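You operate a simulated robot arm through the tools that you are given. There is no shell and no other tool.

You run a simulated robot arm. Do the job below in one go: nothing can be reset, and whatever is moved stays where it is left.

TASK
Test the air line at 7 bar, then shut it off and vent it.
Fine: turn the air on, set the knob, wait for the gauge; knob back to 0 at the end; leave the other controls.
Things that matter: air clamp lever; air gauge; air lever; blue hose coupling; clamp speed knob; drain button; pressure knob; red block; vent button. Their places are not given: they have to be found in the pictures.

Only the result counts: the job must be done as asked and must still hold three seconds after the hand-in. Knocking over, shifting, dropping, spilling or breaking anything else fails it.

THE ROBOT
A 7-joint arm with a two-finger parallel gripper, fixed in place. Base frame: the origin is at the foot of the arm, x ahead of it, y to its left, z up. Units: m, degrees, N and s.
Its first joint turns from -166.0 to 166.0 degrees. Payload 4.4 kg.
The TCP is the grasp point between the finger pads, 0.023 m short of the fingertips. In the tool frame z runs along the fingers and y along their closing line. Largest opening 0.094 m; finger width 0.038, thickness 0.01; the body of the gripper, 0.054 by 0.096 m, starts 0.039 m behind the TCP.
Orientation is that of the tool frame in the base frame, as a unit quaternion [w, x, y, z]. With the fingers straight down and closing along the base's y, the tool's x points along the base's -x, its y along +y and its z along -z.

THE INTERFACE
- The arm moves only by the tool move_arm. Its argument "series" is a list of rows, each an object of numbers (a shift or turn left out is 0, a gripper value left out holds the last): "claw": the finger opening in m, from 0 to 0.094; "dx", "dy", "dz": the shift along the tool's x, y, z in m; "rx", "ry", "rz": the turn, a rotation vector about the tool's x, y, z in degrees. In form: [{"claw": .., "dx": .., "dy": .., "dz": .., "rx": .., "ry": .., "rz": ..}, ...]. A call has 1 to 20 rows; each row shifts and turns the commanded pose from where the row before left it, along the tool's axes as they then stand. A row lasts 0.2 s, in which the tool goes at most 0.05 m and 8.6 degrees; a call with a longer step from one row to the next is refused whole, and so is a gripper value outside its range. A pose out of reach is approached as far as the arm can. The call stops where the force on the tool passes 60 N (or 10 N more than at its start, if that is more) or the arm is blocked; 0.2 s more then pass. Each finger travels about 0.072 m/s and halts on what it meets, pressing with about 36 N; the grip force reading is that of the motor and also rises with nothing between the fingers. The clock runs only during rows and for 0.2 s after the last one: add rows that do not move to give the fingers time. It gives the time, the measured TCP pose, the force on the tool (base axes), the opening and the grip force at its end, in the units of the frame above (readings bear some noise), with the torque about the TCP (base axes, N m) and any sound that the robot's microphone picked up, and new pictures: "views" is both (left out), scene, wrist or none.
- Cameras (640 x 400 px; columns grow to the right, rows downward): "scene" is fixed at [0.0492, -0.5001, 1.4998]; the picture's right is [0.93, -0.36, 0.00], its down [-0.13, -0.34, -0.93] and it looks along [0.33, 0.87, -0.37] (base axes); focal length 309 px, centre (320, 200). "wrist" rides on the gripper at [0.086, 0.016, -0.074] in the tool frame; the picture's right is [-0.18, 0.98, 0.00], its down [-0.58, -0.11, -0.81] and it looks along [-0.79, -0.15, 0.59] (tool axes); focal length 243 px, centre (320, 200).
- measure_at(camera, pixels): for up to 12 pixels [column, row] of the newest picture of that camera ("zoom" is the newest enlarged one), the place [x, y, z] in the base frame of the surface seen there, good to about 0.003 m. No time passes.
- inspect(camera, box): a new picture of the part [left, top, right, bottom] of that camera's present view, enlarged. No time passes.
- job_done(): hands the job in; it is judged then, once.

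Unless the task says otherwise, let go and move clear before handing in.

The tools are called after "Call:" as name(argument=value, ...) on one line, values as JSON. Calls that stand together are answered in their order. move_arm: Moves the arm, as the interface text tells. Its arguments: {"type":"object","properties":{"series":{"type":"array"},"views":{"type":"string","enum":["both","scene","wrist","none"]}},"required":["series"]} The other tools are called the same way: measure_at (camera, pixels) gives the place of the surface under pixels of a picture; inspect (camera, box) takes an enlarged picture of a part of a camera's view; job_done () hands the job in.

At the start:

```text
clock: 0.0
eef_pos: [0.3841, 0.525, 1.282]
orientation: [-0.001, 0.001, 1.0, 0.0]
wrist_force: [-0.6, 0.2, 0.7]
ft_torque: [0.01, -0.03, 0.0]
finger_gap: 0.0942
finger_force: 0.0
```

scene: 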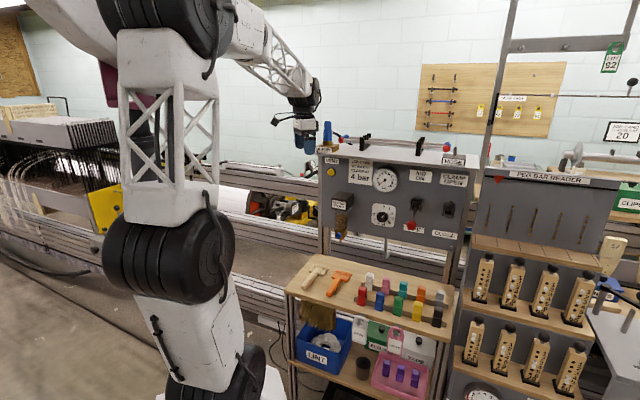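
wrist: 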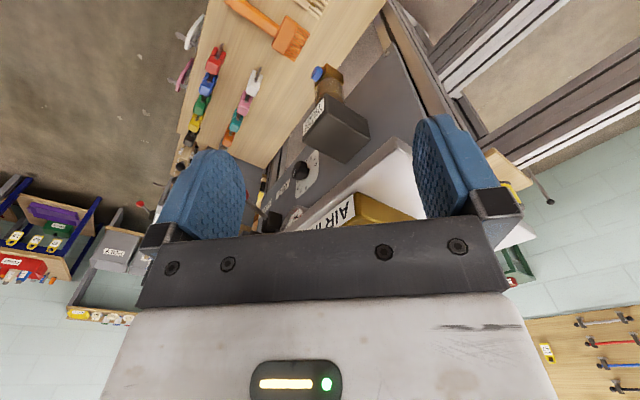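

The scene picture shows a grey panel around pixels (320-470, 150-250) with a gauge at (385,180), a knob at (383,215) and a red lever at (412,225). I'll enlarge it to read the labels.

Call:
inspect(camera="scene", box=[310, 120, 480, 260])

Call:
inspect(camera="wrist", box=[180, 0, 460, 240])

```text
2.86 times, centred on (395, 190) of scene
```

zoom: 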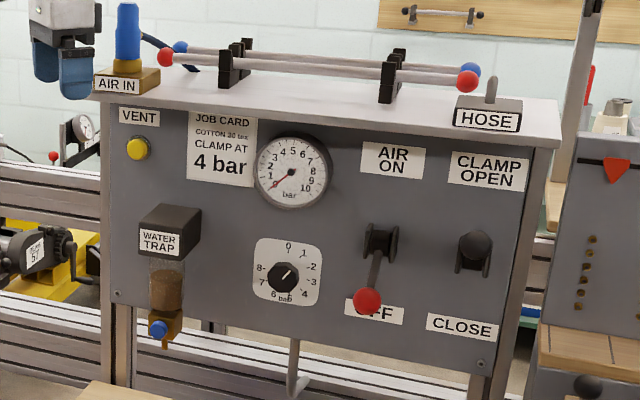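

```text
1.67 times, centred on (320, 120) of wrist
```

zoom: 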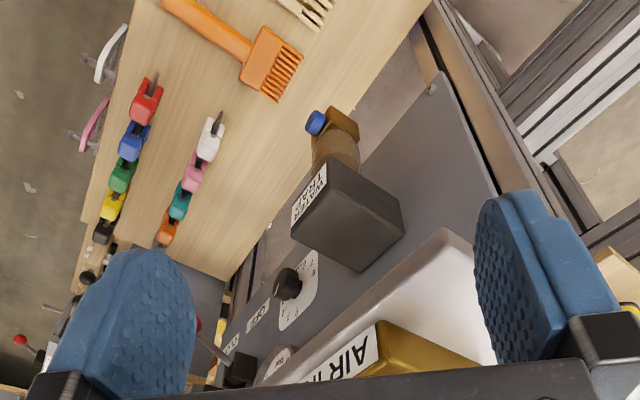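

The enlarged panel shows VENT (yellow button), gauge, pressure knob (0–8 dial), AIR ON/OFF lever (red ball, now down), CLAMP lever (leave) and the water trap drain (blue, leave). I'll look closer at knob, gauge and the AIR IN coupling.

Call:
inspect(camera="scene", box=[365, 160, 425, 240])

Call:
inspect(camera="scene", box=[310, 110, 400, 170])

Call:
inspect(camera="scene", box=[366, 195, 406, 235])

```text
5.00 times, centred on (395, 200) of scene
```

zoom: 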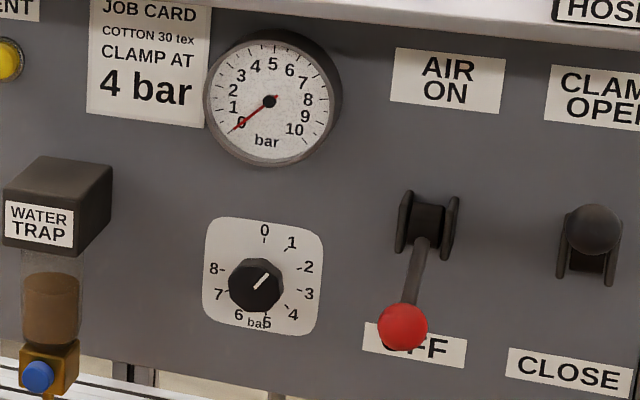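

```text
6.67 times, centred on (355, 140) of scene
```

zoom: 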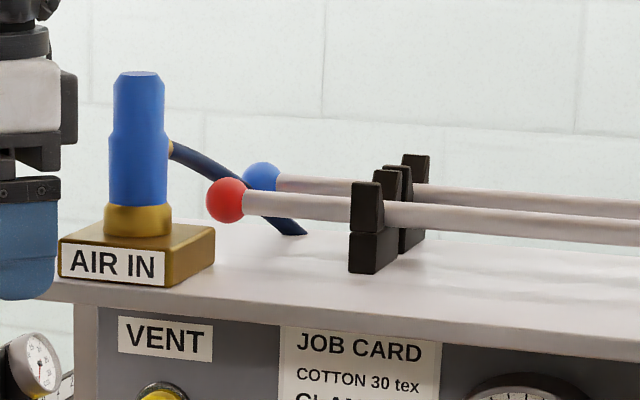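

```text
10.00 times, centred on (386, 215) of scene
```

zoom: 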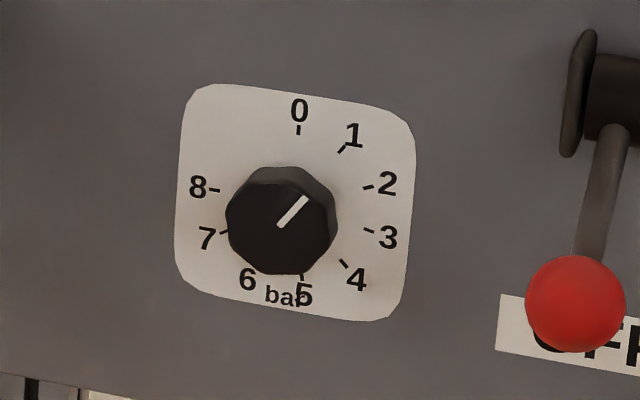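

The knob points near 1, the gauge needle reads 0 and the air lever is down on OFF. The blue coupling is plugged in at AIR IN. I'll measure the panel items next.

Call:
inspect(camera="scene", box=[310, 130, 480, 260])

Call:
measure_at(camera="scene", pixels=[[330, 170], [331, 172], [385, 180], [383, 215], [375, 222], [412, 225], [413, 207], [447, 210], [352, 173], [340, 240], [450, 240], [430, 190]])

```text
3.08 times, centred on (395, 195) of scene
```

zoom: 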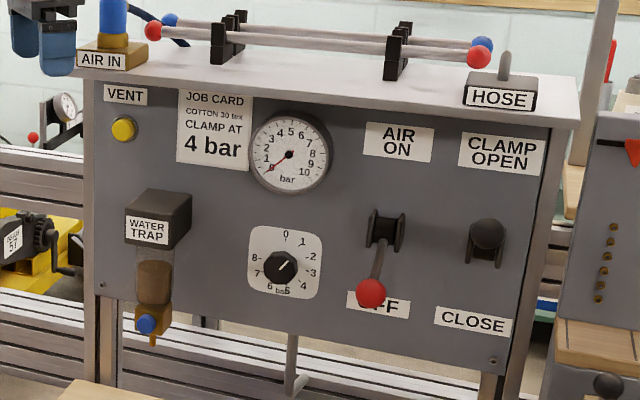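

```text
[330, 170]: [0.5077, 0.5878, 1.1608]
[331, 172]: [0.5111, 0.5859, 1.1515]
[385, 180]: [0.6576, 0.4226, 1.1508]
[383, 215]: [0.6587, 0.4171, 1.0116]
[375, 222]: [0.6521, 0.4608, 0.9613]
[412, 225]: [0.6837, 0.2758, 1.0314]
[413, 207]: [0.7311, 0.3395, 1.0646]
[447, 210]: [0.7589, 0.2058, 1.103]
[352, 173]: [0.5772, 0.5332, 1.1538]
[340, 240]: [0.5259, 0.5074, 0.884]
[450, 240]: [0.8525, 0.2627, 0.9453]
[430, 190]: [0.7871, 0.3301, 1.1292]
```

The panel is a vertical plane whose face points towards the robot base, with normal roughly (-0.70,-0.72,0). I'll measure the features more precisely on this enlarged picture.

Call:
measure_at(camera="zoom", pixels=[[124, 129], [110, 150], [281, 267], [256, 240], [316, 290], [256, 290], [316, 245], [371, 293], [376, 262], [384, 232], [487, 235], [290, 155]])

Call:
measure_at(camera="zoom", pixels=[[104, 290], [490, 362], [340, 130], [440, 220], [430, 280], [220, 200], [220, 300], [400, 330], [360, 190], [420, 190], [160, 210], [500, 180]])

```text
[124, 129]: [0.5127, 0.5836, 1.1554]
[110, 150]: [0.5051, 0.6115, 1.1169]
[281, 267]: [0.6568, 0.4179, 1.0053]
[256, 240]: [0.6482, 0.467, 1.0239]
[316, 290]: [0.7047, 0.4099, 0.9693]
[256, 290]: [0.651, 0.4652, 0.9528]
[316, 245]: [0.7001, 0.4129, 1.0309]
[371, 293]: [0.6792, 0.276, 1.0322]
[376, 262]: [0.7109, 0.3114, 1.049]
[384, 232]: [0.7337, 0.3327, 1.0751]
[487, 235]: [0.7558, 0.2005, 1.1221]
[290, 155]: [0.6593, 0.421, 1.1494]
```

```text
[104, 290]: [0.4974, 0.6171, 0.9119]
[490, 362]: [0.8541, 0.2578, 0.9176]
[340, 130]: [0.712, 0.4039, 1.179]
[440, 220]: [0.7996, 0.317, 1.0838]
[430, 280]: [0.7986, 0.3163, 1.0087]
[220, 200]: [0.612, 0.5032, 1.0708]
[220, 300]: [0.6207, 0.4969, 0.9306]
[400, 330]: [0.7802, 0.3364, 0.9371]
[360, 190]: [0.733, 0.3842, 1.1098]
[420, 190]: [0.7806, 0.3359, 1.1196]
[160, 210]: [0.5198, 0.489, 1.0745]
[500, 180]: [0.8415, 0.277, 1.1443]
```

The panel fits x + y = 1.116, so it stands at 45°, with the knob at about (0.657,0.418,1.005) and the air-lever ball at about (0.68,0.276,1.03). Before moving I'll measure the water trap's extents, the knob details and the table items below.

Call:
measure_at(camera="zoom", pixels=[[128, 208], [168, 240], [165, 225], [189, 230], [190, 200], [158, 280], [146, 324], [155, 345], [172, 290], [365, 282], [384, 303], [371, 306]])

Call:
measure_at(camera="scene", pixels=[[320, 260], [362, 295], [400, 300], [370, 280], [437, 315], [338, 285], [312, 275], [305, 120], [328, 130], [460, 157], [370, 150], [300, 60]])

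Call:
inspect(camera="scene", box=[240, 30, 340, 170])

```text
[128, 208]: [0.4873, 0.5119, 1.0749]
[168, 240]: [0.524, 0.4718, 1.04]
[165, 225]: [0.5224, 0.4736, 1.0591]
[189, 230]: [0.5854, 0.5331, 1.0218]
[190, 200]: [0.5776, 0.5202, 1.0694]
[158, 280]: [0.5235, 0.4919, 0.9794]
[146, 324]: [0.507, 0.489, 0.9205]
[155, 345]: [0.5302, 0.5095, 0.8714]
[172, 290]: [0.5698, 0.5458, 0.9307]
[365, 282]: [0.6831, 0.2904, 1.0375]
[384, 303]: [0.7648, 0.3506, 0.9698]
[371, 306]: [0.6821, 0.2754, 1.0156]
```

```text
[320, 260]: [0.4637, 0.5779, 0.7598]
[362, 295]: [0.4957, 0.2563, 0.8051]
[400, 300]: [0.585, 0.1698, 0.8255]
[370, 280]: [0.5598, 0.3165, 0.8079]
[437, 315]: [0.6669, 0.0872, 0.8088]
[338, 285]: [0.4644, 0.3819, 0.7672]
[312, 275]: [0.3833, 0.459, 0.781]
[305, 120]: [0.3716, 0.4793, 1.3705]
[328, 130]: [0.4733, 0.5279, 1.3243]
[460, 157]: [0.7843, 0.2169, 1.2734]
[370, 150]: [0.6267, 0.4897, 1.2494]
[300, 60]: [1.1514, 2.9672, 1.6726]
```

```text
2.86 times, centred on (290, 100) of scene
```

zoom: 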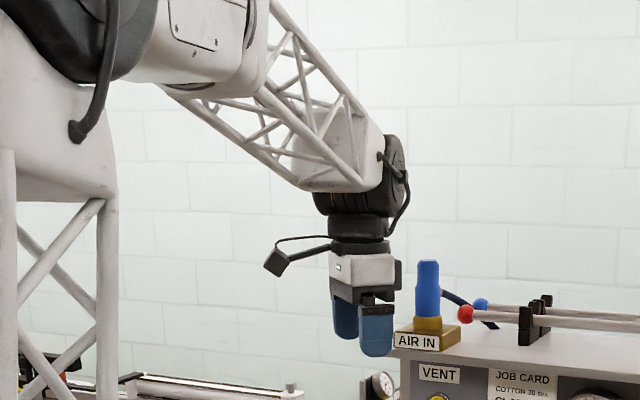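

The trap sticks out 0.083 m and its top is near z 1.09; the blocks on the table top out near z 0.83. I'll zoom on the knob and the lever to pin down their centres.

Call:
inspect(camera="scene", box=[366, 195, 406, 235])

Call:
measure_at(camera="zoom", pixels=[[298, 130], [213, 190], [222, 232], [368, 188], [367, 230], [343, 150], [281, 227], [305, 197], [281, 265], [236, 220], [325, 232], [285, 180]])

```text
10.00 times, centred on (386, 215) of scene
```

zoom: 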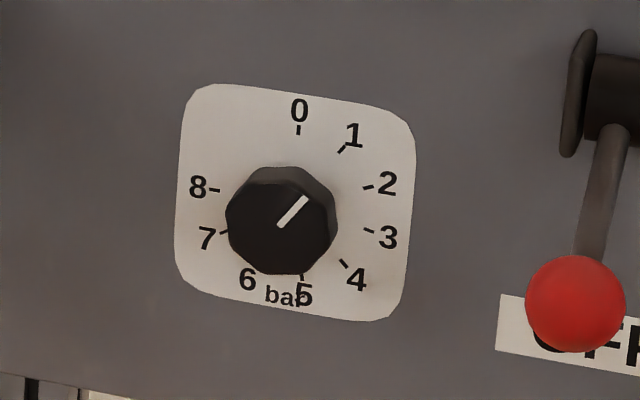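

```text
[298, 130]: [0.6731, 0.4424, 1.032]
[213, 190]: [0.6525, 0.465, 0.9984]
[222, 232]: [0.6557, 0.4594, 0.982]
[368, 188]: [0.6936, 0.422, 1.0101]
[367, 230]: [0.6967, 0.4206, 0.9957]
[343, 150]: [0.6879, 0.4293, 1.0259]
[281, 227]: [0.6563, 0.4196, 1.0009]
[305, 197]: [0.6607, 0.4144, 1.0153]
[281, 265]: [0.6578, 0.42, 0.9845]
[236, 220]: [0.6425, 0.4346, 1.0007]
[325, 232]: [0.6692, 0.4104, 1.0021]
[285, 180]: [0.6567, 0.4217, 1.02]
```

The knob centre is at about (u 0.165, z 0.9995) on the panel with its face 0.028 m out, and the tick spacing is near 33.75° per bar. I'll back away from the panel, then turn the tool to face it (yaw 45°, pitch up 90°).

Call:
move_arm(series=[{"claw": 0.094, "dx": 0.033, "dy": -0.033}, {"dx": 0.033, "dy": -0.033}, {"dx": 0.033, "dy": -0.033}, {"dx": 0.033, "dy": -0.033}, {"rz": -7.5}, {"rz": -7.5}, {"rz": -7.5}, {"rz": -7.5}, {"rz": -7.5}, {"rz": -7.5}, {}, {}])

```text
clock: 2.6
eef_pos: [0.2505, 0.3934, 1.2809]
orientation: [0.0, -0.383, 0.924, 0.0]
wrist_force: [-0.1, -0.3, -0.6]
ft_torque: [0.0, -0.06, -0.02]
finger_gap: 0.094
finger_force: 0.1
```

scene: 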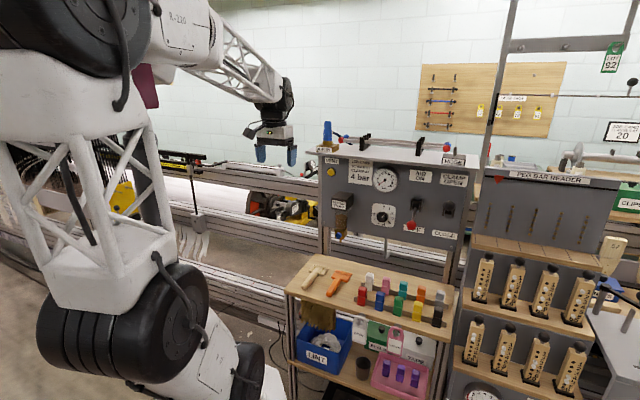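
wrist: 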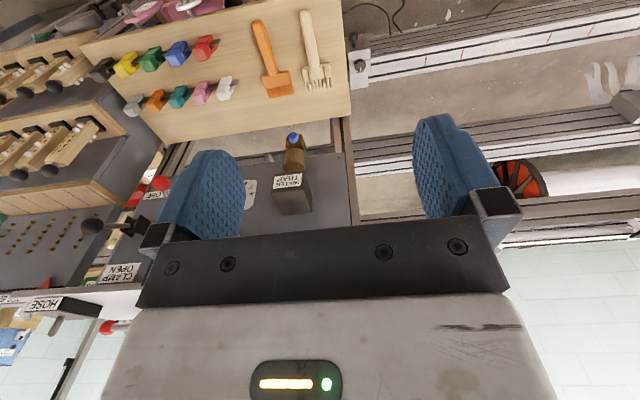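

The tool has yawed to face the panel edge-on and nothing is in its way in front of the panel. Next I'll pitch 90° so the fingers point at the panel, while shifting right to the air lever's column and closing the fingers.

Call:
move_arm(series=[{"claw": 0.0, "dy": -0.035, "ry": -8.182}, {"dy": -0.035, "ry": -8.182}, {"dy": -0.035, "ry": -8.182}, {"dy": -0.035, "ry": -8.182}, {"dy": -0.035, "ry": -8.182}, {"dy": -0.035, "ry": -8.182}, {"dy": -0.035, "ry": -8.182}, {"dy": -0.035, "ry": -8.182}, {"dy": -0.035, "ry": -8.182}, {"dy": -0.035, "ry": -8.182}, {"dy": -0.035, "ry": -8.18}, {}, {}, {}])

```text
clock: 5.6
eef_pos: [0.5262, 0.1221, 1.2814]
orientation: [0.653, -0.271, 0.653, 0.271]
wrist_force: [0.3, 0.2, -0.1]
ft_torque: [0.02, 0.03, 0.03]
finger_gap: 0.0
finger_force: 36.0
```

scene: 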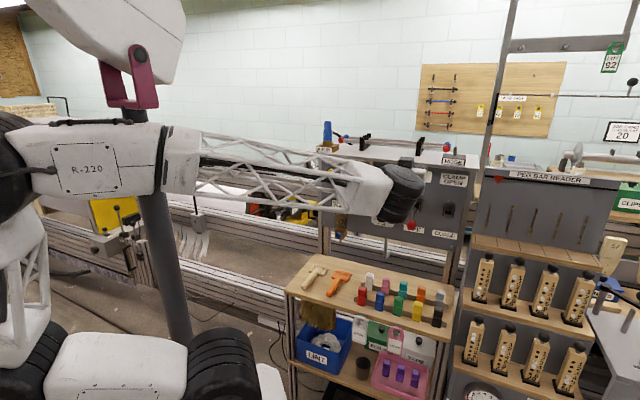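
wrist: 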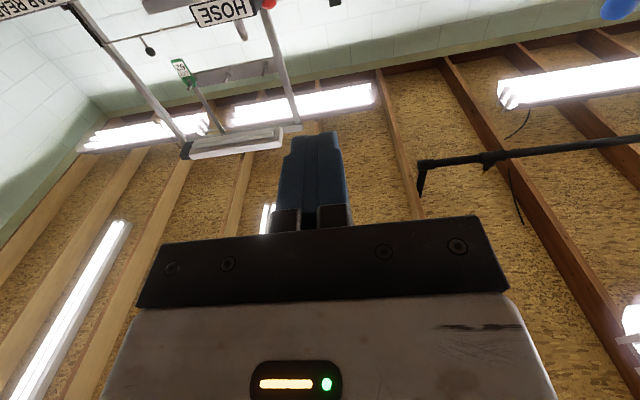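

The tool now faces the panel at u 0.286, z 1.281, and is 0.33 m from it. The camera stalk will hang below the hand, so I'll check the block heights on the table before lowering.

Call:
inspect(camera="scene", box=[340, 250, 460, 330])

Call:
measure_at(camera="zoom", pixels=[[165, 128], [248, 152], [325, 178], [340, 195], [420, 210], [520, 230], [530, 290], [110, 180], [210, 230], [310, 250], [425, 275], [300, 330]])

```text
5.00 times, centred on (400, 290) of scene
```

zoom: 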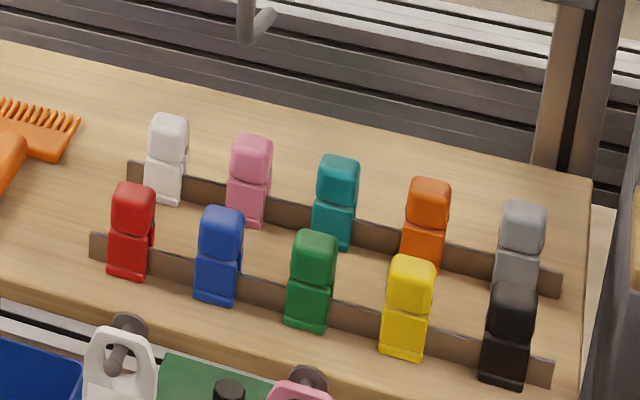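

```text
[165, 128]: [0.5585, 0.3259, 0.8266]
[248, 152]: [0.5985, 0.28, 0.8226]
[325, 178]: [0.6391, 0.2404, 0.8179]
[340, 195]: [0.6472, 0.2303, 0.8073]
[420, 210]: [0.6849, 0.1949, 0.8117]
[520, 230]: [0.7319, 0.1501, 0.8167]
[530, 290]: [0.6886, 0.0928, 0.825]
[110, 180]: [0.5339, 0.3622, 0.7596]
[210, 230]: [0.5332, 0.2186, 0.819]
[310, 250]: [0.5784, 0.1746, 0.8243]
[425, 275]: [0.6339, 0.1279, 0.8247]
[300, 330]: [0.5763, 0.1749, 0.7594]
```

The block tops sit at about z 0.828, so with the TCP at z 0.972 the camera clears them by about 3 cm. I'll lower in front of the lever.

Call:
move_arm(series=[{"dx": 0.0441, "dy": 0.002}, {"dx": 0.0441}, {"dx": 0.0441}, {"dx": 0.0441}, {"dx": 0.0441}, {"dx": 0.0441}, {"dx": 0.0441}, {}, {}])

```text
clock: 7.6
eef_pos: [0.5264, 0.1207, 0.9706]
orientation: [0.653, -0.271, 0.653, 0.271]
wrist_force: [0.0, 0.0, 0.7]
ft_torque: [-0.01, 0.02, -0.01]
finger_gap: 0.0001
finger_force: 35.6
```

scene: 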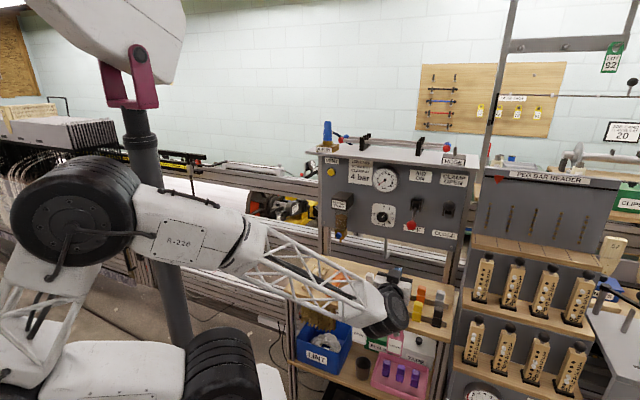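
wrist: 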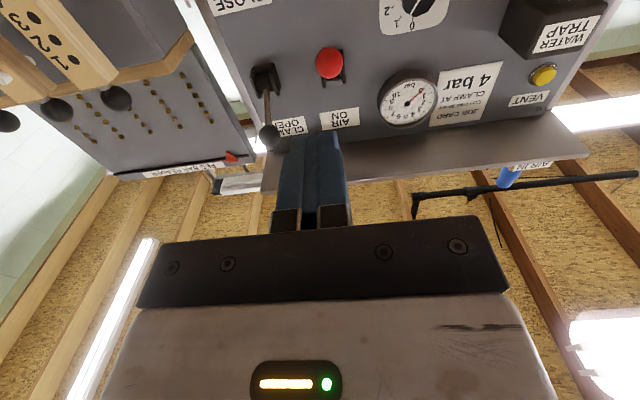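

The wrist picture shows the red ball at (329,63), the gauge at (407,100) and the yellow button at (543,75). I'll measure these from this closer view.

Call:
measure_at(camera="wrist", pixels=[[329, 63], [329, 50], [316, 63], [342, 63], [329, 76], [543, 75], [268, 135], [264, 80], [407, 100], [415, 5], [430, 5]])

Call:
inspect(camera="wrist", box=[240, 0, 480, 150])

```text
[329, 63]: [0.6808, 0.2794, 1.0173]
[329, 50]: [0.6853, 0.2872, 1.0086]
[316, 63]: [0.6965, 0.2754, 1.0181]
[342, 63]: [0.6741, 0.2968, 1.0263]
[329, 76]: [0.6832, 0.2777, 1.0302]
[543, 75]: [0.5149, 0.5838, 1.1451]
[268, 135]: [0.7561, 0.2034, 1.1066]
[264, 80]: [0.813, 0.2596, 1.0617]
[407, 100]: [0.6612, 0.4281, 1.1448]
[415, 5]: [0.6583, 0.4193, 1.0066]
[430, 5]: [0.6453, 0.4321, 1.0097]
```

```text
2.67 times, centred on (360, 75) of wrist
```

zoom: 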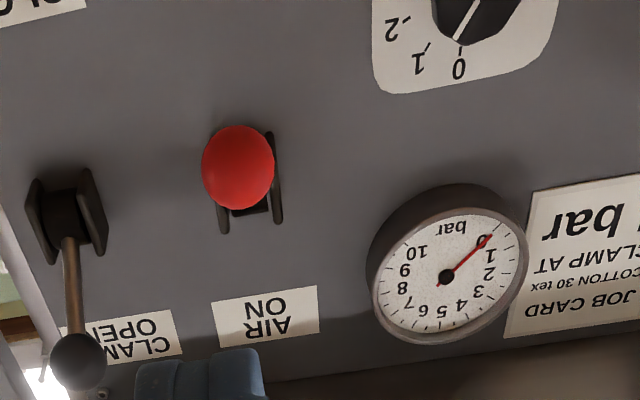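

The ball's centre sits at about u 0.282, z 1.024, and the fingers are centred near u 0.287. I'll slide forward under the ball, with the fingertips stopping about 0.075 m from the panel.

Call:
move_arm(series=[{"dy": 0.0045, "dz": 0.039}, {"dz": 0.039}, {"dz": 0.039}, {"dz": 0.039}, {"dz": 0.039}, {"dz": 0.038}, {}, {}])

```text
clock: 9.4
eef_pos: [0.6855, 0.2892, 0.9685]
orientation: [0.653, -0.271, 0.653, 0.271]
wrist_force: [1.0, 0.8, 0.0]
ft_torque: [0.02, 0.01, 0.02]
finger_gap: 0.0
finger_force: 35.5
```

scene: 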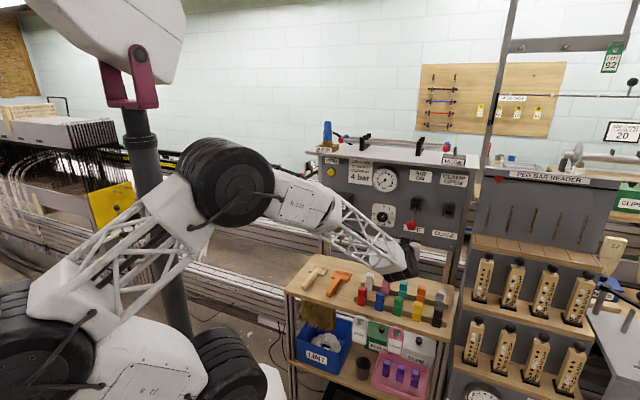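
wrist: 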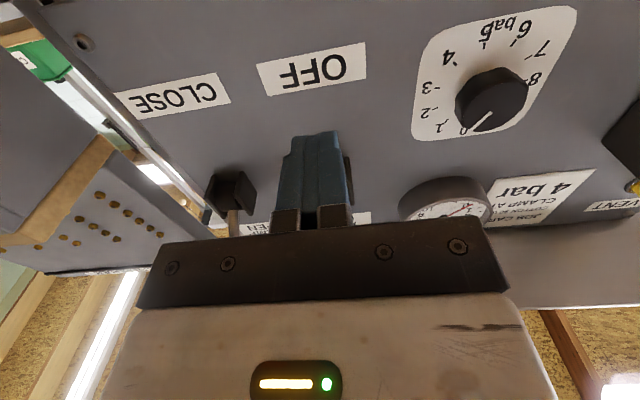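

The fingertips are under the ball (TCP z 0.9685, about 0.10 m from the panel). I'll push upwards in small steps and watch the force.

Call:
move_arm(series=[{"dx": -0.01}, {"dx": -0.01}, {"dx": -0.01}, {"dx": -0.01}, {"dx": -0.01}, {"dx": -0.01}, {"dx": -0.01}, {"dx": -0.01}, {"dx": -0.01}, {}])

```text
clock: 11.6
eef_pos: [0.6855, 0.2901, 1.0622]
orientation: [0.652, -0.272, 0.654, 0.271]
wrist_force: [0.1, 1.0, -0.7]
ft_torque: [0.01, 0.02, 0.0]
finger_gap: 0.0001
finger_force: 36.0
```

scene: 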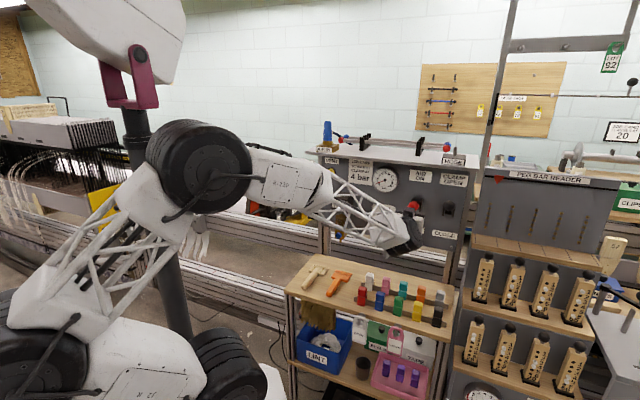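
wrist: 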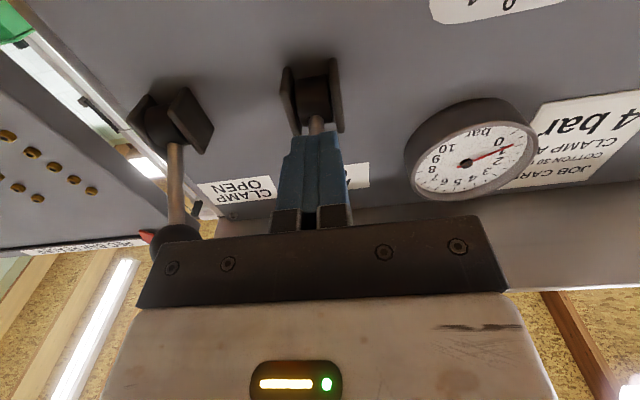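

The red ball has risen to (413,205) in the scene picture and the gauge needle has started off zero. I'll check whether the lever is fully up.

Call:
inspect(camera="scene", box=[365, 160, 465, 240])

Call:
inspect(camera="wrist", box=[120, 50, 560, 250])

Call:
measure_at(camera="scene", pixels=[[413, 205], [447, 210], [411, 207], [416, 207]])

```text
5.00 times, centred on (415, 200) of scene
```

zoom: 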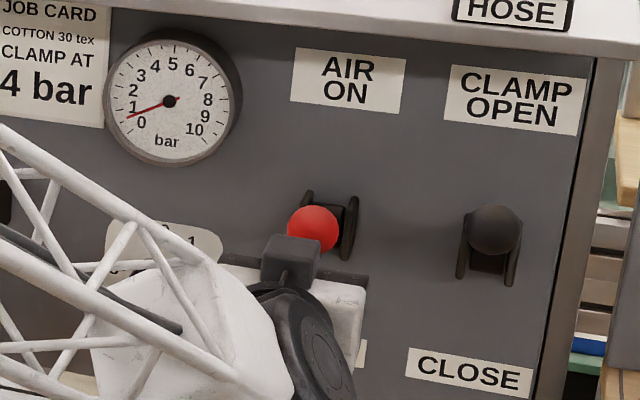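

```text
1.45 times, centred on (340, 150) of wrist
```

zoom: 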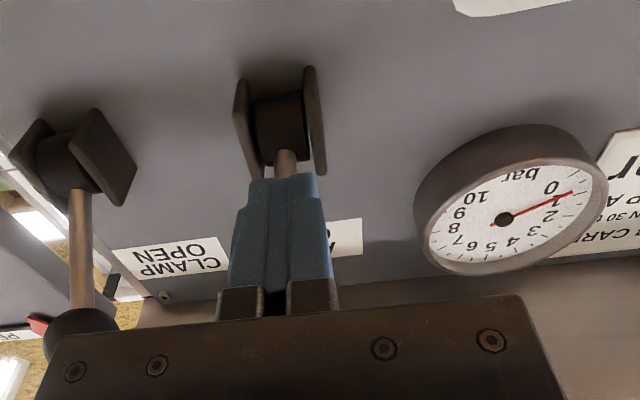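

```text
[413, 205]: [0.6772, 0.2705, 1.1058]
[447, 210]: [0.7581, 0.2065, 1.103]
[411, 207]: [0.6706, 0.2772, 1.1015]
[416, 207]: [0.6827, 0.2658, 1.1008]
```

The needle is at about 0.7 bar and rising, so air is on; the ball is at z ≈1.10, slightly below its probable end stop. I'll push a little further up.

Call:
move_arm(series=[{"dx": -0.005}, {"dx": -0.005}, {"dx": -0.004}, {}])

Call:
inspect(camera="scene", box=[365, 160, 465, 240])

```text
clock: 12.6
eef_pos: [0.6852, 0.2902, 1.0767]
orientation: [0.653, -0.271, 0.653, 0.271]
wrist_force: [0.3, -0.1, 0.2]
ft_torque: [0.06, 0.0, -0.01]
finger_gap: 0.0
finger_force: 36.0
```

scene: 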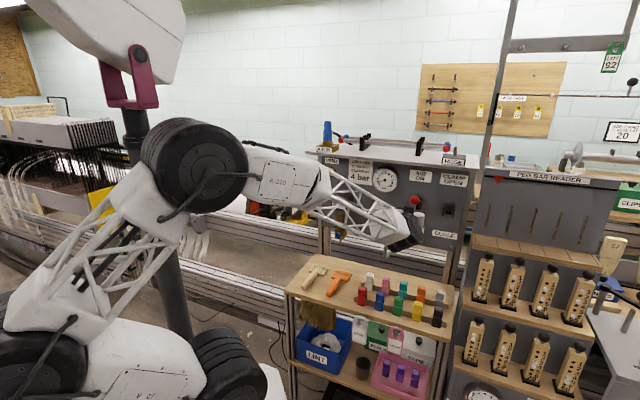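
wrist: 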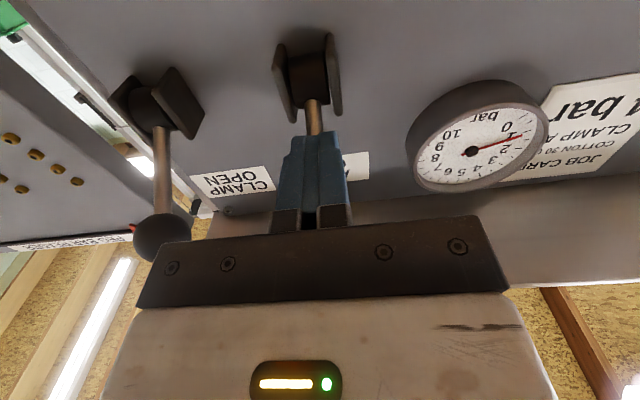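

```text
5.00 times, centred on (415, 200) of scene
```

zoom: 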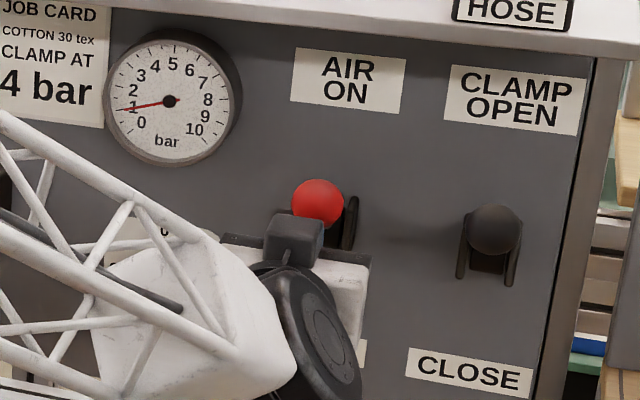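

The air lever now looks about as high as the clamp lever's up position and the gauge has come to about 1. I'll nudge up a bit more to feel for the end stop.

Call:
move_arm(series=[{"dx": -0.002}, {"dx": -0.002}, {"dx": -0.002}, {}], views="scene")

Call:
inspect(camera="scene", box=[365, 160, 465, 240])

```text
clock: 13.6
eef_pos: [0.6856, 0.291, 1.0791]
orientation: [0.652, -0.27, 0.654, 0.27]
wrist_force: [1.8, 4.5, -25.9]
ft_torque: [0.02, 0.18, 0.03]
finger_gap: 0.0
finger_force: 35.9
```

scene: 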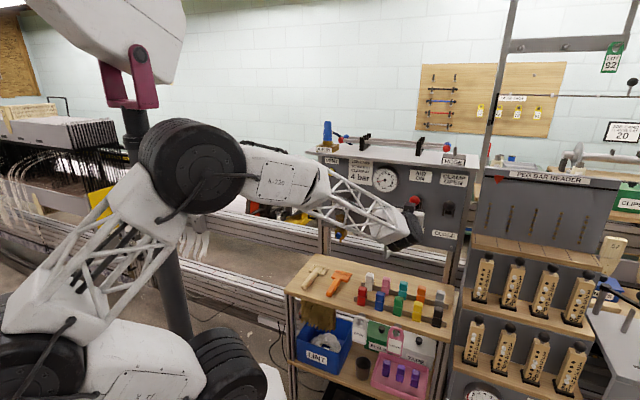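

```text
5.00 times, centred on (415, 200) of scene
```

zoom: 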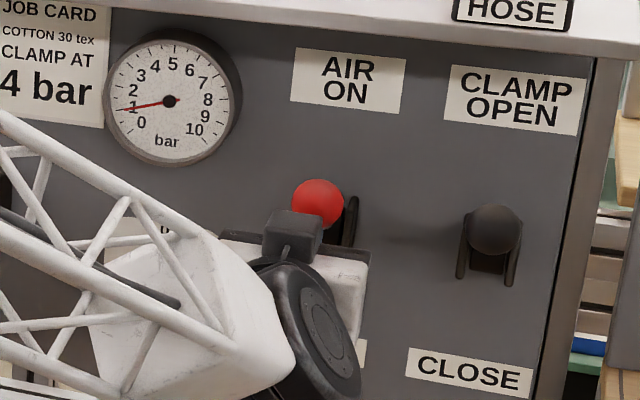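

Force rose to 26 N at the end stop: the air lever is fully up, and the gauge reads about 1.0 bar to match the knob. I'll drop slightly, back out, and move in front of the knob with the fingers opened.

Call:
move_arm(series=[{"dx": 0.009}, {"dx": 0.009}, {"dz": -0.04}, {"dz": -0.04}, {"dz": -0.04}, {"dy": 0.038, "dx": 0.02, "claw": 0.07}, {"dy": 0.038, "dx": 0.02}, {"dy": 0.038, "dx": 0.0215}, {}, {}, {}])

```text
clock: 16.0
eef_pos: [0.5196, 0.2853, 1.0023]
orientation: [0.653, -0.271, 0.653, 0.271]
wrist_force: [0.3, -0.2, 0.1]
ft_torque: [-0.02, 0.0, -0.01]
finger_gap: 0.07
finger_force: 0.1
```

scene: 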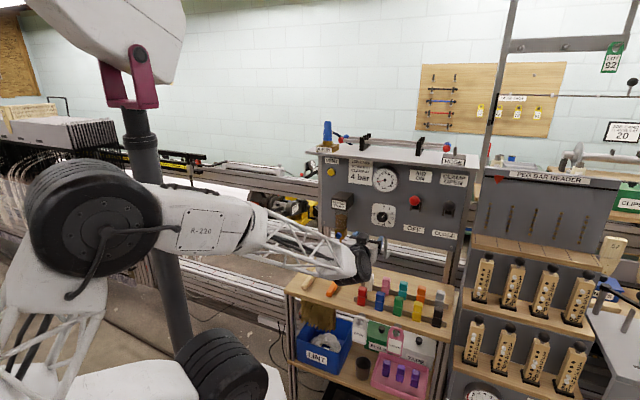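
wrist: 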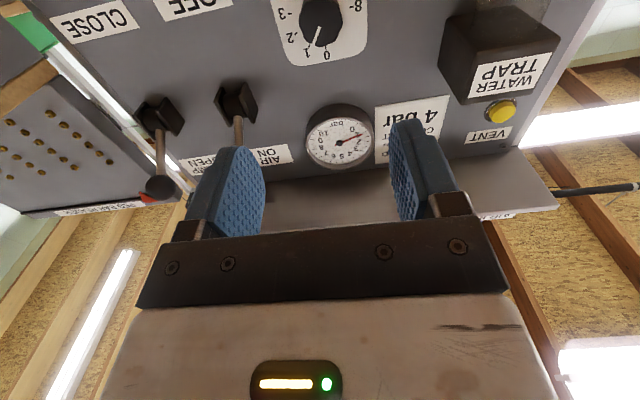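

The air lever stays up and the knob is visible at (321,22) in the wrist picture. I'll look closely at its pointer and measure it again from here.

Call:
inspect(camera="wrist", box=[260, 0, 400, 88])

Call:
inspect(camera="scene", box=[360, 160, 430, 240])

Call:
measure_at(camera="wrist", pixels=[[321, 20], [302, 20], [340, 20], [320, 40], [320, 5], [327, 44], [306, 42]])

```text
4.55 times, centred on (330, 44) of wrist
```

zoom: 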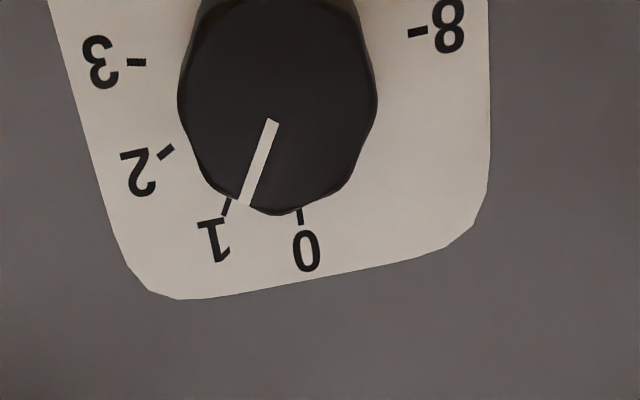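

```text
5.00 times, centred on (395, 200) of scene
```

zoom: 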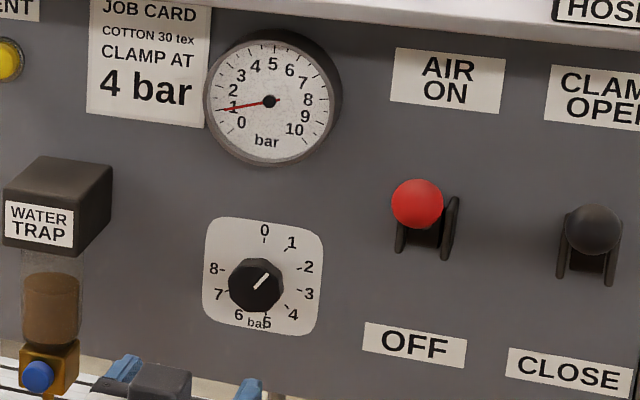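

```text
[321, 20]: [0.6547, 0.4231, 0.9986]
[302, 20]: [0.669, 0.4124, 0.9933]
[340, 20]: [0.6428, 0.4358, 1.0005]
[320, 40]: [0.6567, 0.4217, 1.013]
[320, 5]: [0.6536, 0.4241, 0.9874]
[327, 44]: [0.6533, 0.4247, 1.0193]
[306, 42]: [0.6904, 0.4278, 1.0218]
```

The pointer aims at 1 and the gauge agrees at about 1 bar. I'll wind the wrist back by 75° before gripping so there is room to turn clockwise.

Call:
move_arm(series=[{"dx": 0.0025, "dy": 0.001}, {"rz": -8.333}, {"rz": -8.333}, {"rz": -8.333}, {"rz": -8.333}, {"rz": -8.333}, {"rz": -8.333}, {"rz": -8.333}, {"rz": -8.333}, {"rz": -8.336}, {}, {}])

```text
clock: 18.6
eef_pos: [0.5407, 0.1685, 1.2052]
orientation: [0.661, -0.63, 0.378, -0.151]
wrist_force: [-0.1, -0.6, -0.5]
ft_torque: [0.01, -0.02, -0.01]
finger_gap: 0.0699
finger_force: 0.1
out of reach, approached as far as the arm can: row 4, 5, 6, 7, 8, 9, 10
```

scene: 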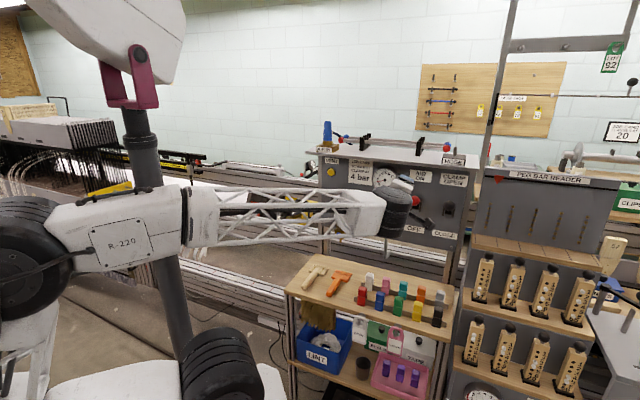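
wrist: 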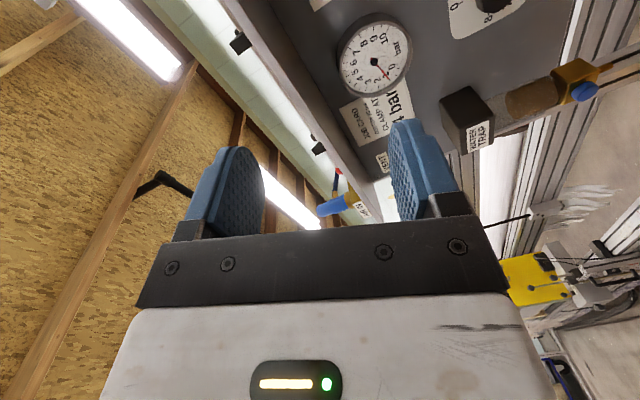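

The wrist hit a joint limit after about 25° of negative turn and the pose drifted to (0.541,0.169,1.205), still clear of everything. I'll take one small positive turn back to see how the command resumes.

Call:
move_arm(series=[{"rz": 8.333}], views="none")

```text
clock: 19.0
eef_pos: [0.5421, 0.1691, 1.205]
orientation: [0.68, -0.596, 0.411, -0.113]
wrist_force: [-0.2, 0.3, 1.4]
ft_torque: [-0.01, 0.01, 0.02]
finger_gap: 0.0699
finger_force: 0.0
```

The command resumes from the measured pose, so I'll unwind about 65° to restore the upright orientation and then return in front of the knob. I'll use positive turns from there instead.

Call:
move_arm(series=[{"rz": 8.1}, {"rz": 8.1}, {"rz": 8.1}, {"rz": 8.1}, {"rz": 8.1}, {"rz": 8.1}, {"rz": 8.1}, {"rz": 8.1}, {}, {}])

```text
clock: 21.2
eef_pos: [0.541, 0.1706, 1.2043]
orientation: [0.634, -0.283, 0.667, 0.269]
wrist_force: [0.8, 0.3, 0.7]
ft_torque: [-0.03, -0.02, -0.05]
finger_gap: 0.0703
finger_force: 0.0
```

scene: 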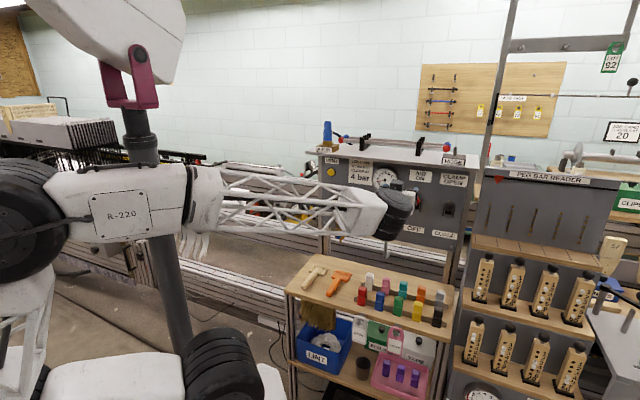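
wrist: 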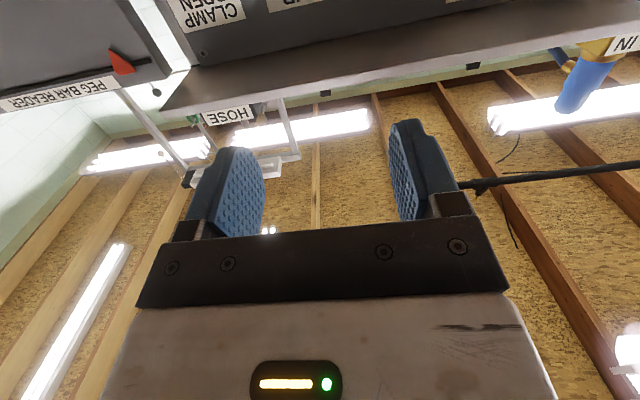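

The orientation is back within about 3° of facing the panel squarely. I'll correct that small tilt and return in front of the knob at 0.22 m from the panel.

Call:
move_arm(series=[{"rx": 0.96, "ry": -2.91}, {"dx": 0.03413, "dy": 0.01623, "dz": 0.01098}, {"dx": 0.03413, "dy": 0.01623, "dz": 0.01098}, {"dx": 0.03413, "dy": 0.01623, "dz": 0.01098}, {"dx": 0.03413, "dy": 0.01623, "dz": 0.01098}, {"dx": 0.03413, "dy": 0.01623, "dz": 0.01098}, {"dx": 0.03413, "dy": 0.01623, "dz": 0.01098}, {}, {}])

```text
clock: 23.2
eef_pos: [0.5223, 0.2848, 0.9982]
orientation: [0.653, -0.271, 0.653, 0.271]
wrist_force: [-0.8, -0.4, 0.4]
ft_torque: [-0.04, 0.0, -0.01]
finger_gap: 0.0697
finger_force: 0.0
```

scene: 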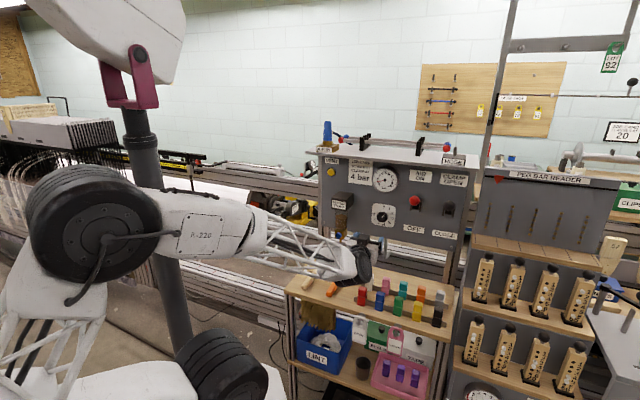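
wrist: 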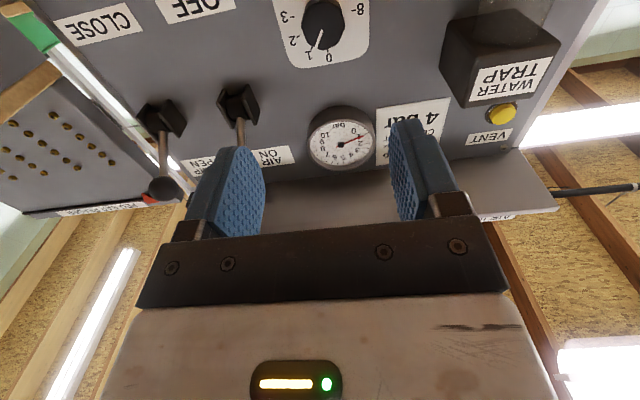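

I'm back square in front of the knob at u 0.168, z 0.998. I'll test in free space how far the wrist can turn in the positive (clockwise) direction.

Call:
move_arm(series=[{"rz": 8.5}, {"rz": 8.5}, {"rz": 8.5}, {"rz": 8.5}, {"rz": 8.5}, {"rz": 8.5}, {"rz": 8.5}, {"rz": 8.5}, {"rz": 8.5}, {"rz": 8.5}, {"rz": 8.5}, {"rz": 8.5}, {}])

```text
clock: 26.0
eef_pos: [0.5206, 0.2857, 1.0002]
orientation: [0.201, 0.338, 0.621, 0.678]
wrist_force: [0.8, 0.0, 1.1]
ft_torque: [0.01, 0.01, -0.02]
finger_gap: 0.0699
finger_force: 0.0
```

scene: 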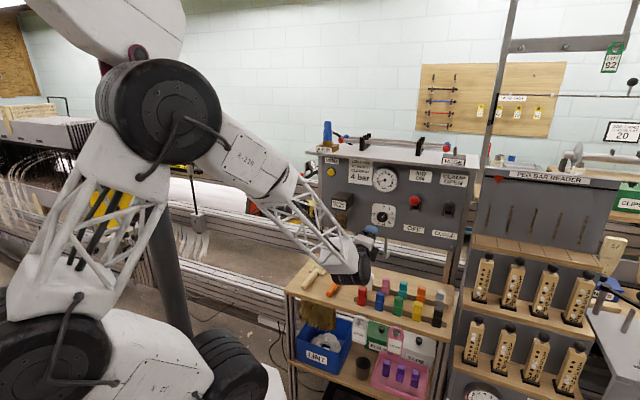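
wrist: 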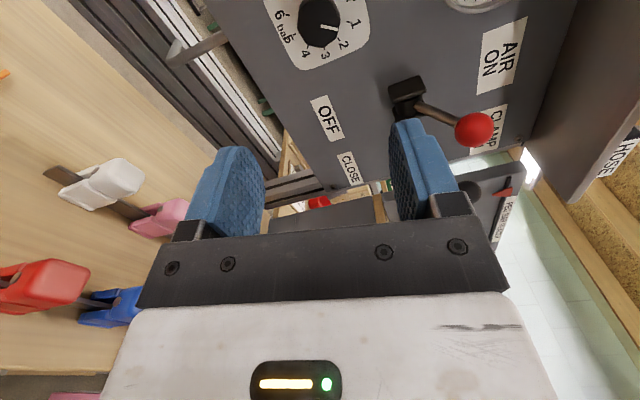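

The wrist reached +102° with no trouble. I'll keep testing further positive turn.

Call:
move_arm(series=[{"rz": 8.5}, {"rz": 8.5}, {"rz": 8.5}, {"rz": 8.5}, {"rz": 8.5}, {"rz": 8.5}, {"rz": 8.5}, {"rz": 8.5}, {"rz": 8.5}, {"rz": 8.5}, {}])

```text
clock: 28.4
eef_pos: [0.522, 0.2858, 0.9991]
orientation: [-0.31, 0.668, 0.23, 0.636]
wrist_force: [-0.6, 0.5, -0.6]
ft_torque: [-0.01, 0.0, -0.01]
finger_gap: 0.0702
finger_force: 0.0
```

scene: 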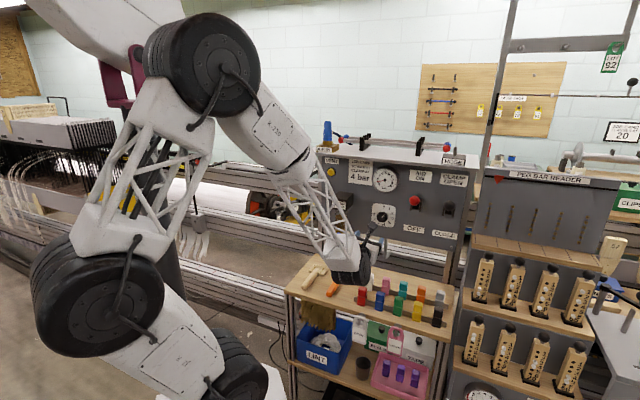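
wrist: 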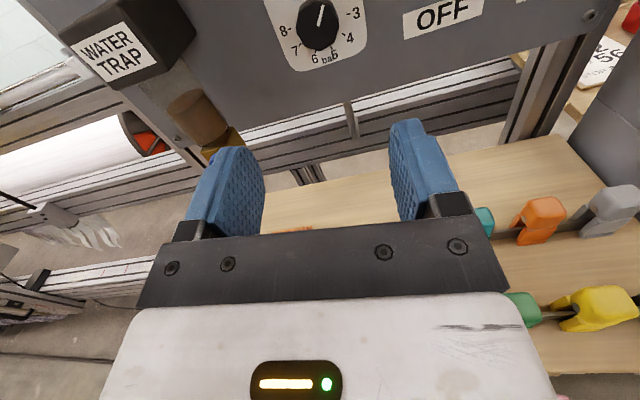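

The wrist reaches +187° freely, so there is plenty of clockwise range. I'll unwind by 170° to about +17°, ready to grip the knob and turn clockwise.

Call:
move_arm(series=[{"rz": -8.5}, {"rz": -8.5}, {"rz": -8.5}, {"rz": -8.5}, {"rz": -8.5}, {"rz": -8.5}, {"rz": -8.5}, {"rz": -8.5}, {"rz": -8.5}, {"rz": -8.5}, {"rz": -8.5}, {"rz": -8.5}, {"rz": -8.5}, {"rz": -8.5}, {"rz": -8.5}, {"rz": -8.5}, {"rz": -8.5}, {"rz": -8.5}, {"rz": -8.5}, {"rz": -8.5}])

```text
clock: 32.6
eef_pos: [0.5201, 0.2862, 1.0006]
orientation: [0.608, -0.172, 0.685, 0.363]
wrist_force: [0.2, 0.2, -0.6]
ft_torque: [-0.01, 0.0, 0.02]
finger_gap: 0.07
finger_force: 0.0
```

scene: 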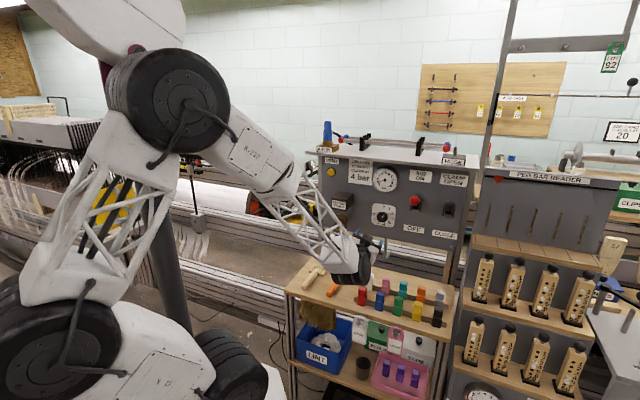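
wrist: 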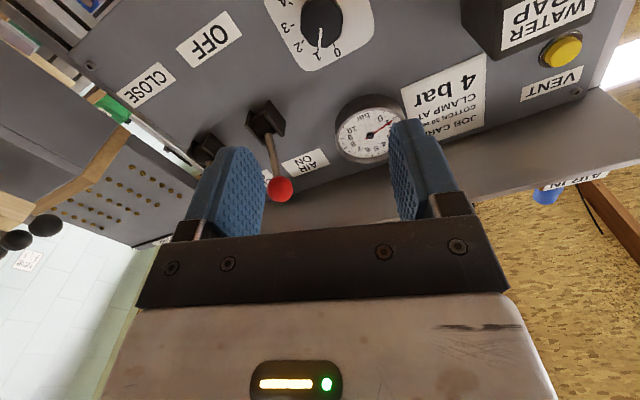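

The tool axis should meet the knob face at pixel (320,26) in this wrist view, and the knob appears near (322,22). I'll zoom to check the alignment.

Call:
inspect(camera="wrist", box=[270, 0, 370, 62])

Call:
inspect(camera="scene", box=[360, 160, 430, 240])

```text
6.40 times, centred on (320, 31) of wrist
```

zoom: 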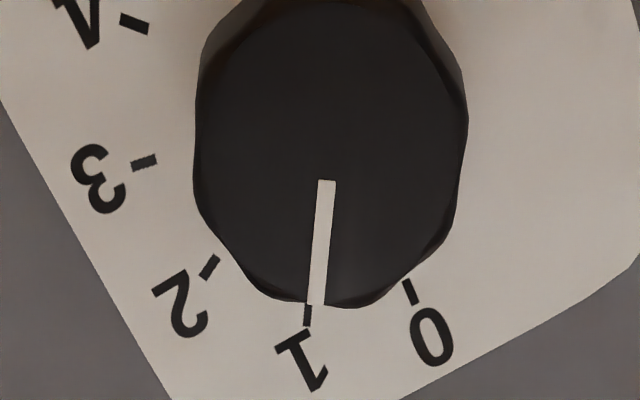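

```text
5.00 times, centred on (395, 200) of scene
```

zoom: 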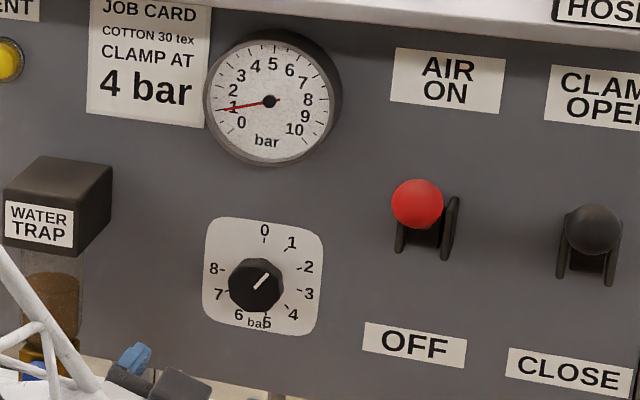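

The knob is about 2 mm off the tool axis and the pointer sits on 1. I'll correct that and move in so the fingertips straddle the knob, stopping about 7 mm short of the dial plate.

Call:
move_arm(series=[{"dx": 0.0015, "dy": 0.0012}, {"dz": 0.04}, {"dz": 0.04}, {"dz": 0.04}, {"dz": 0.035}, {"dz": 0.02}, {"dz": 0.014}, {}, {}])

```text
clock: 34.6
eef_pos: [0.6533, 0.4182, 0.997]
orientation: [0.607, -0.171, 0.685, 0.364]
wrist_force: [-0.1, -0.6, -0.6]
ft_torque: [0.0, 0.0, 0.02]
finger_gap: 0.0698
finger_force: 0.1
```

scene: 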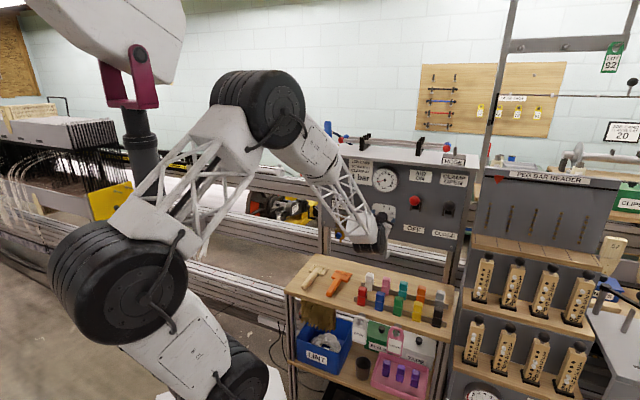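
wrist: 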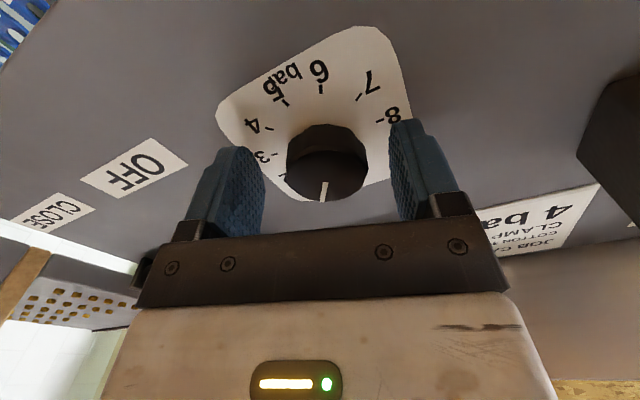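

The knob spans columns 288–367, which is about 3 mm off the axis towards the tool's +y. I'll shift by 3 mm and close the fingers on it.

Call:
move_arm(series=[{"dy": 0.003}, {}, {"claw": 0.0}, {}, {}, {}])

```text
clock: 36.0
eef_pos: [0.653, 0.4204, 0.9982]
orientation: [0.607, -0.171, 0.685, 0.364]
wrist_force: [29.5, -18.6, -6.4]
ft_torque: [-0.09, 0.18, -0.18]
finger_gap: 0.0406
finger_force: 45.2
```

scene: 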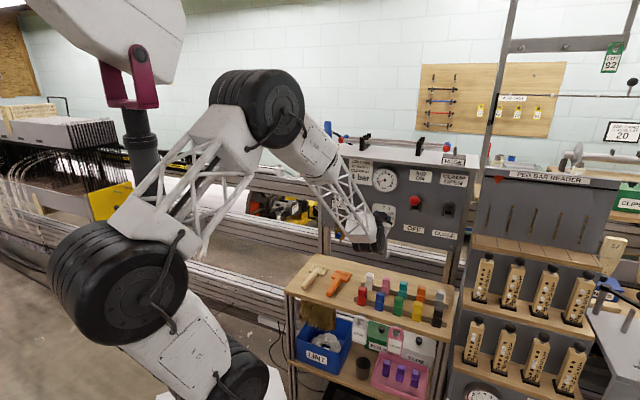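
wrist: 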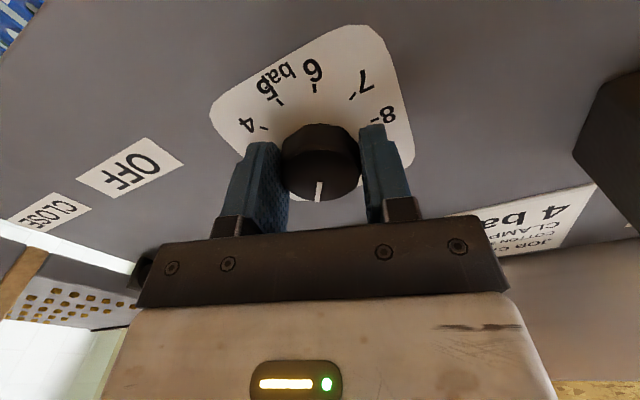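

The fingers hold the knob at a 0.0406 m opening but there is about 34 N sideways force along +u, so I overshot the centring. I'll shift back by 1.5 mm and watch the force.

Call:
move_arm(series=[{"dy": -0.0015}, {}], views="none")

```text
clock: 36.6
eef_pos: [0.6526, 0.4201, 0.9991]
orientation: [0.607, -0.172, 0.685, 0.364]
wrist_force: [-1.8, -23.2, -0.2]
ft_torque: [0.27, -0.28, -0.04]
finger_gap: 0.0404
finger_force: 44.7
```

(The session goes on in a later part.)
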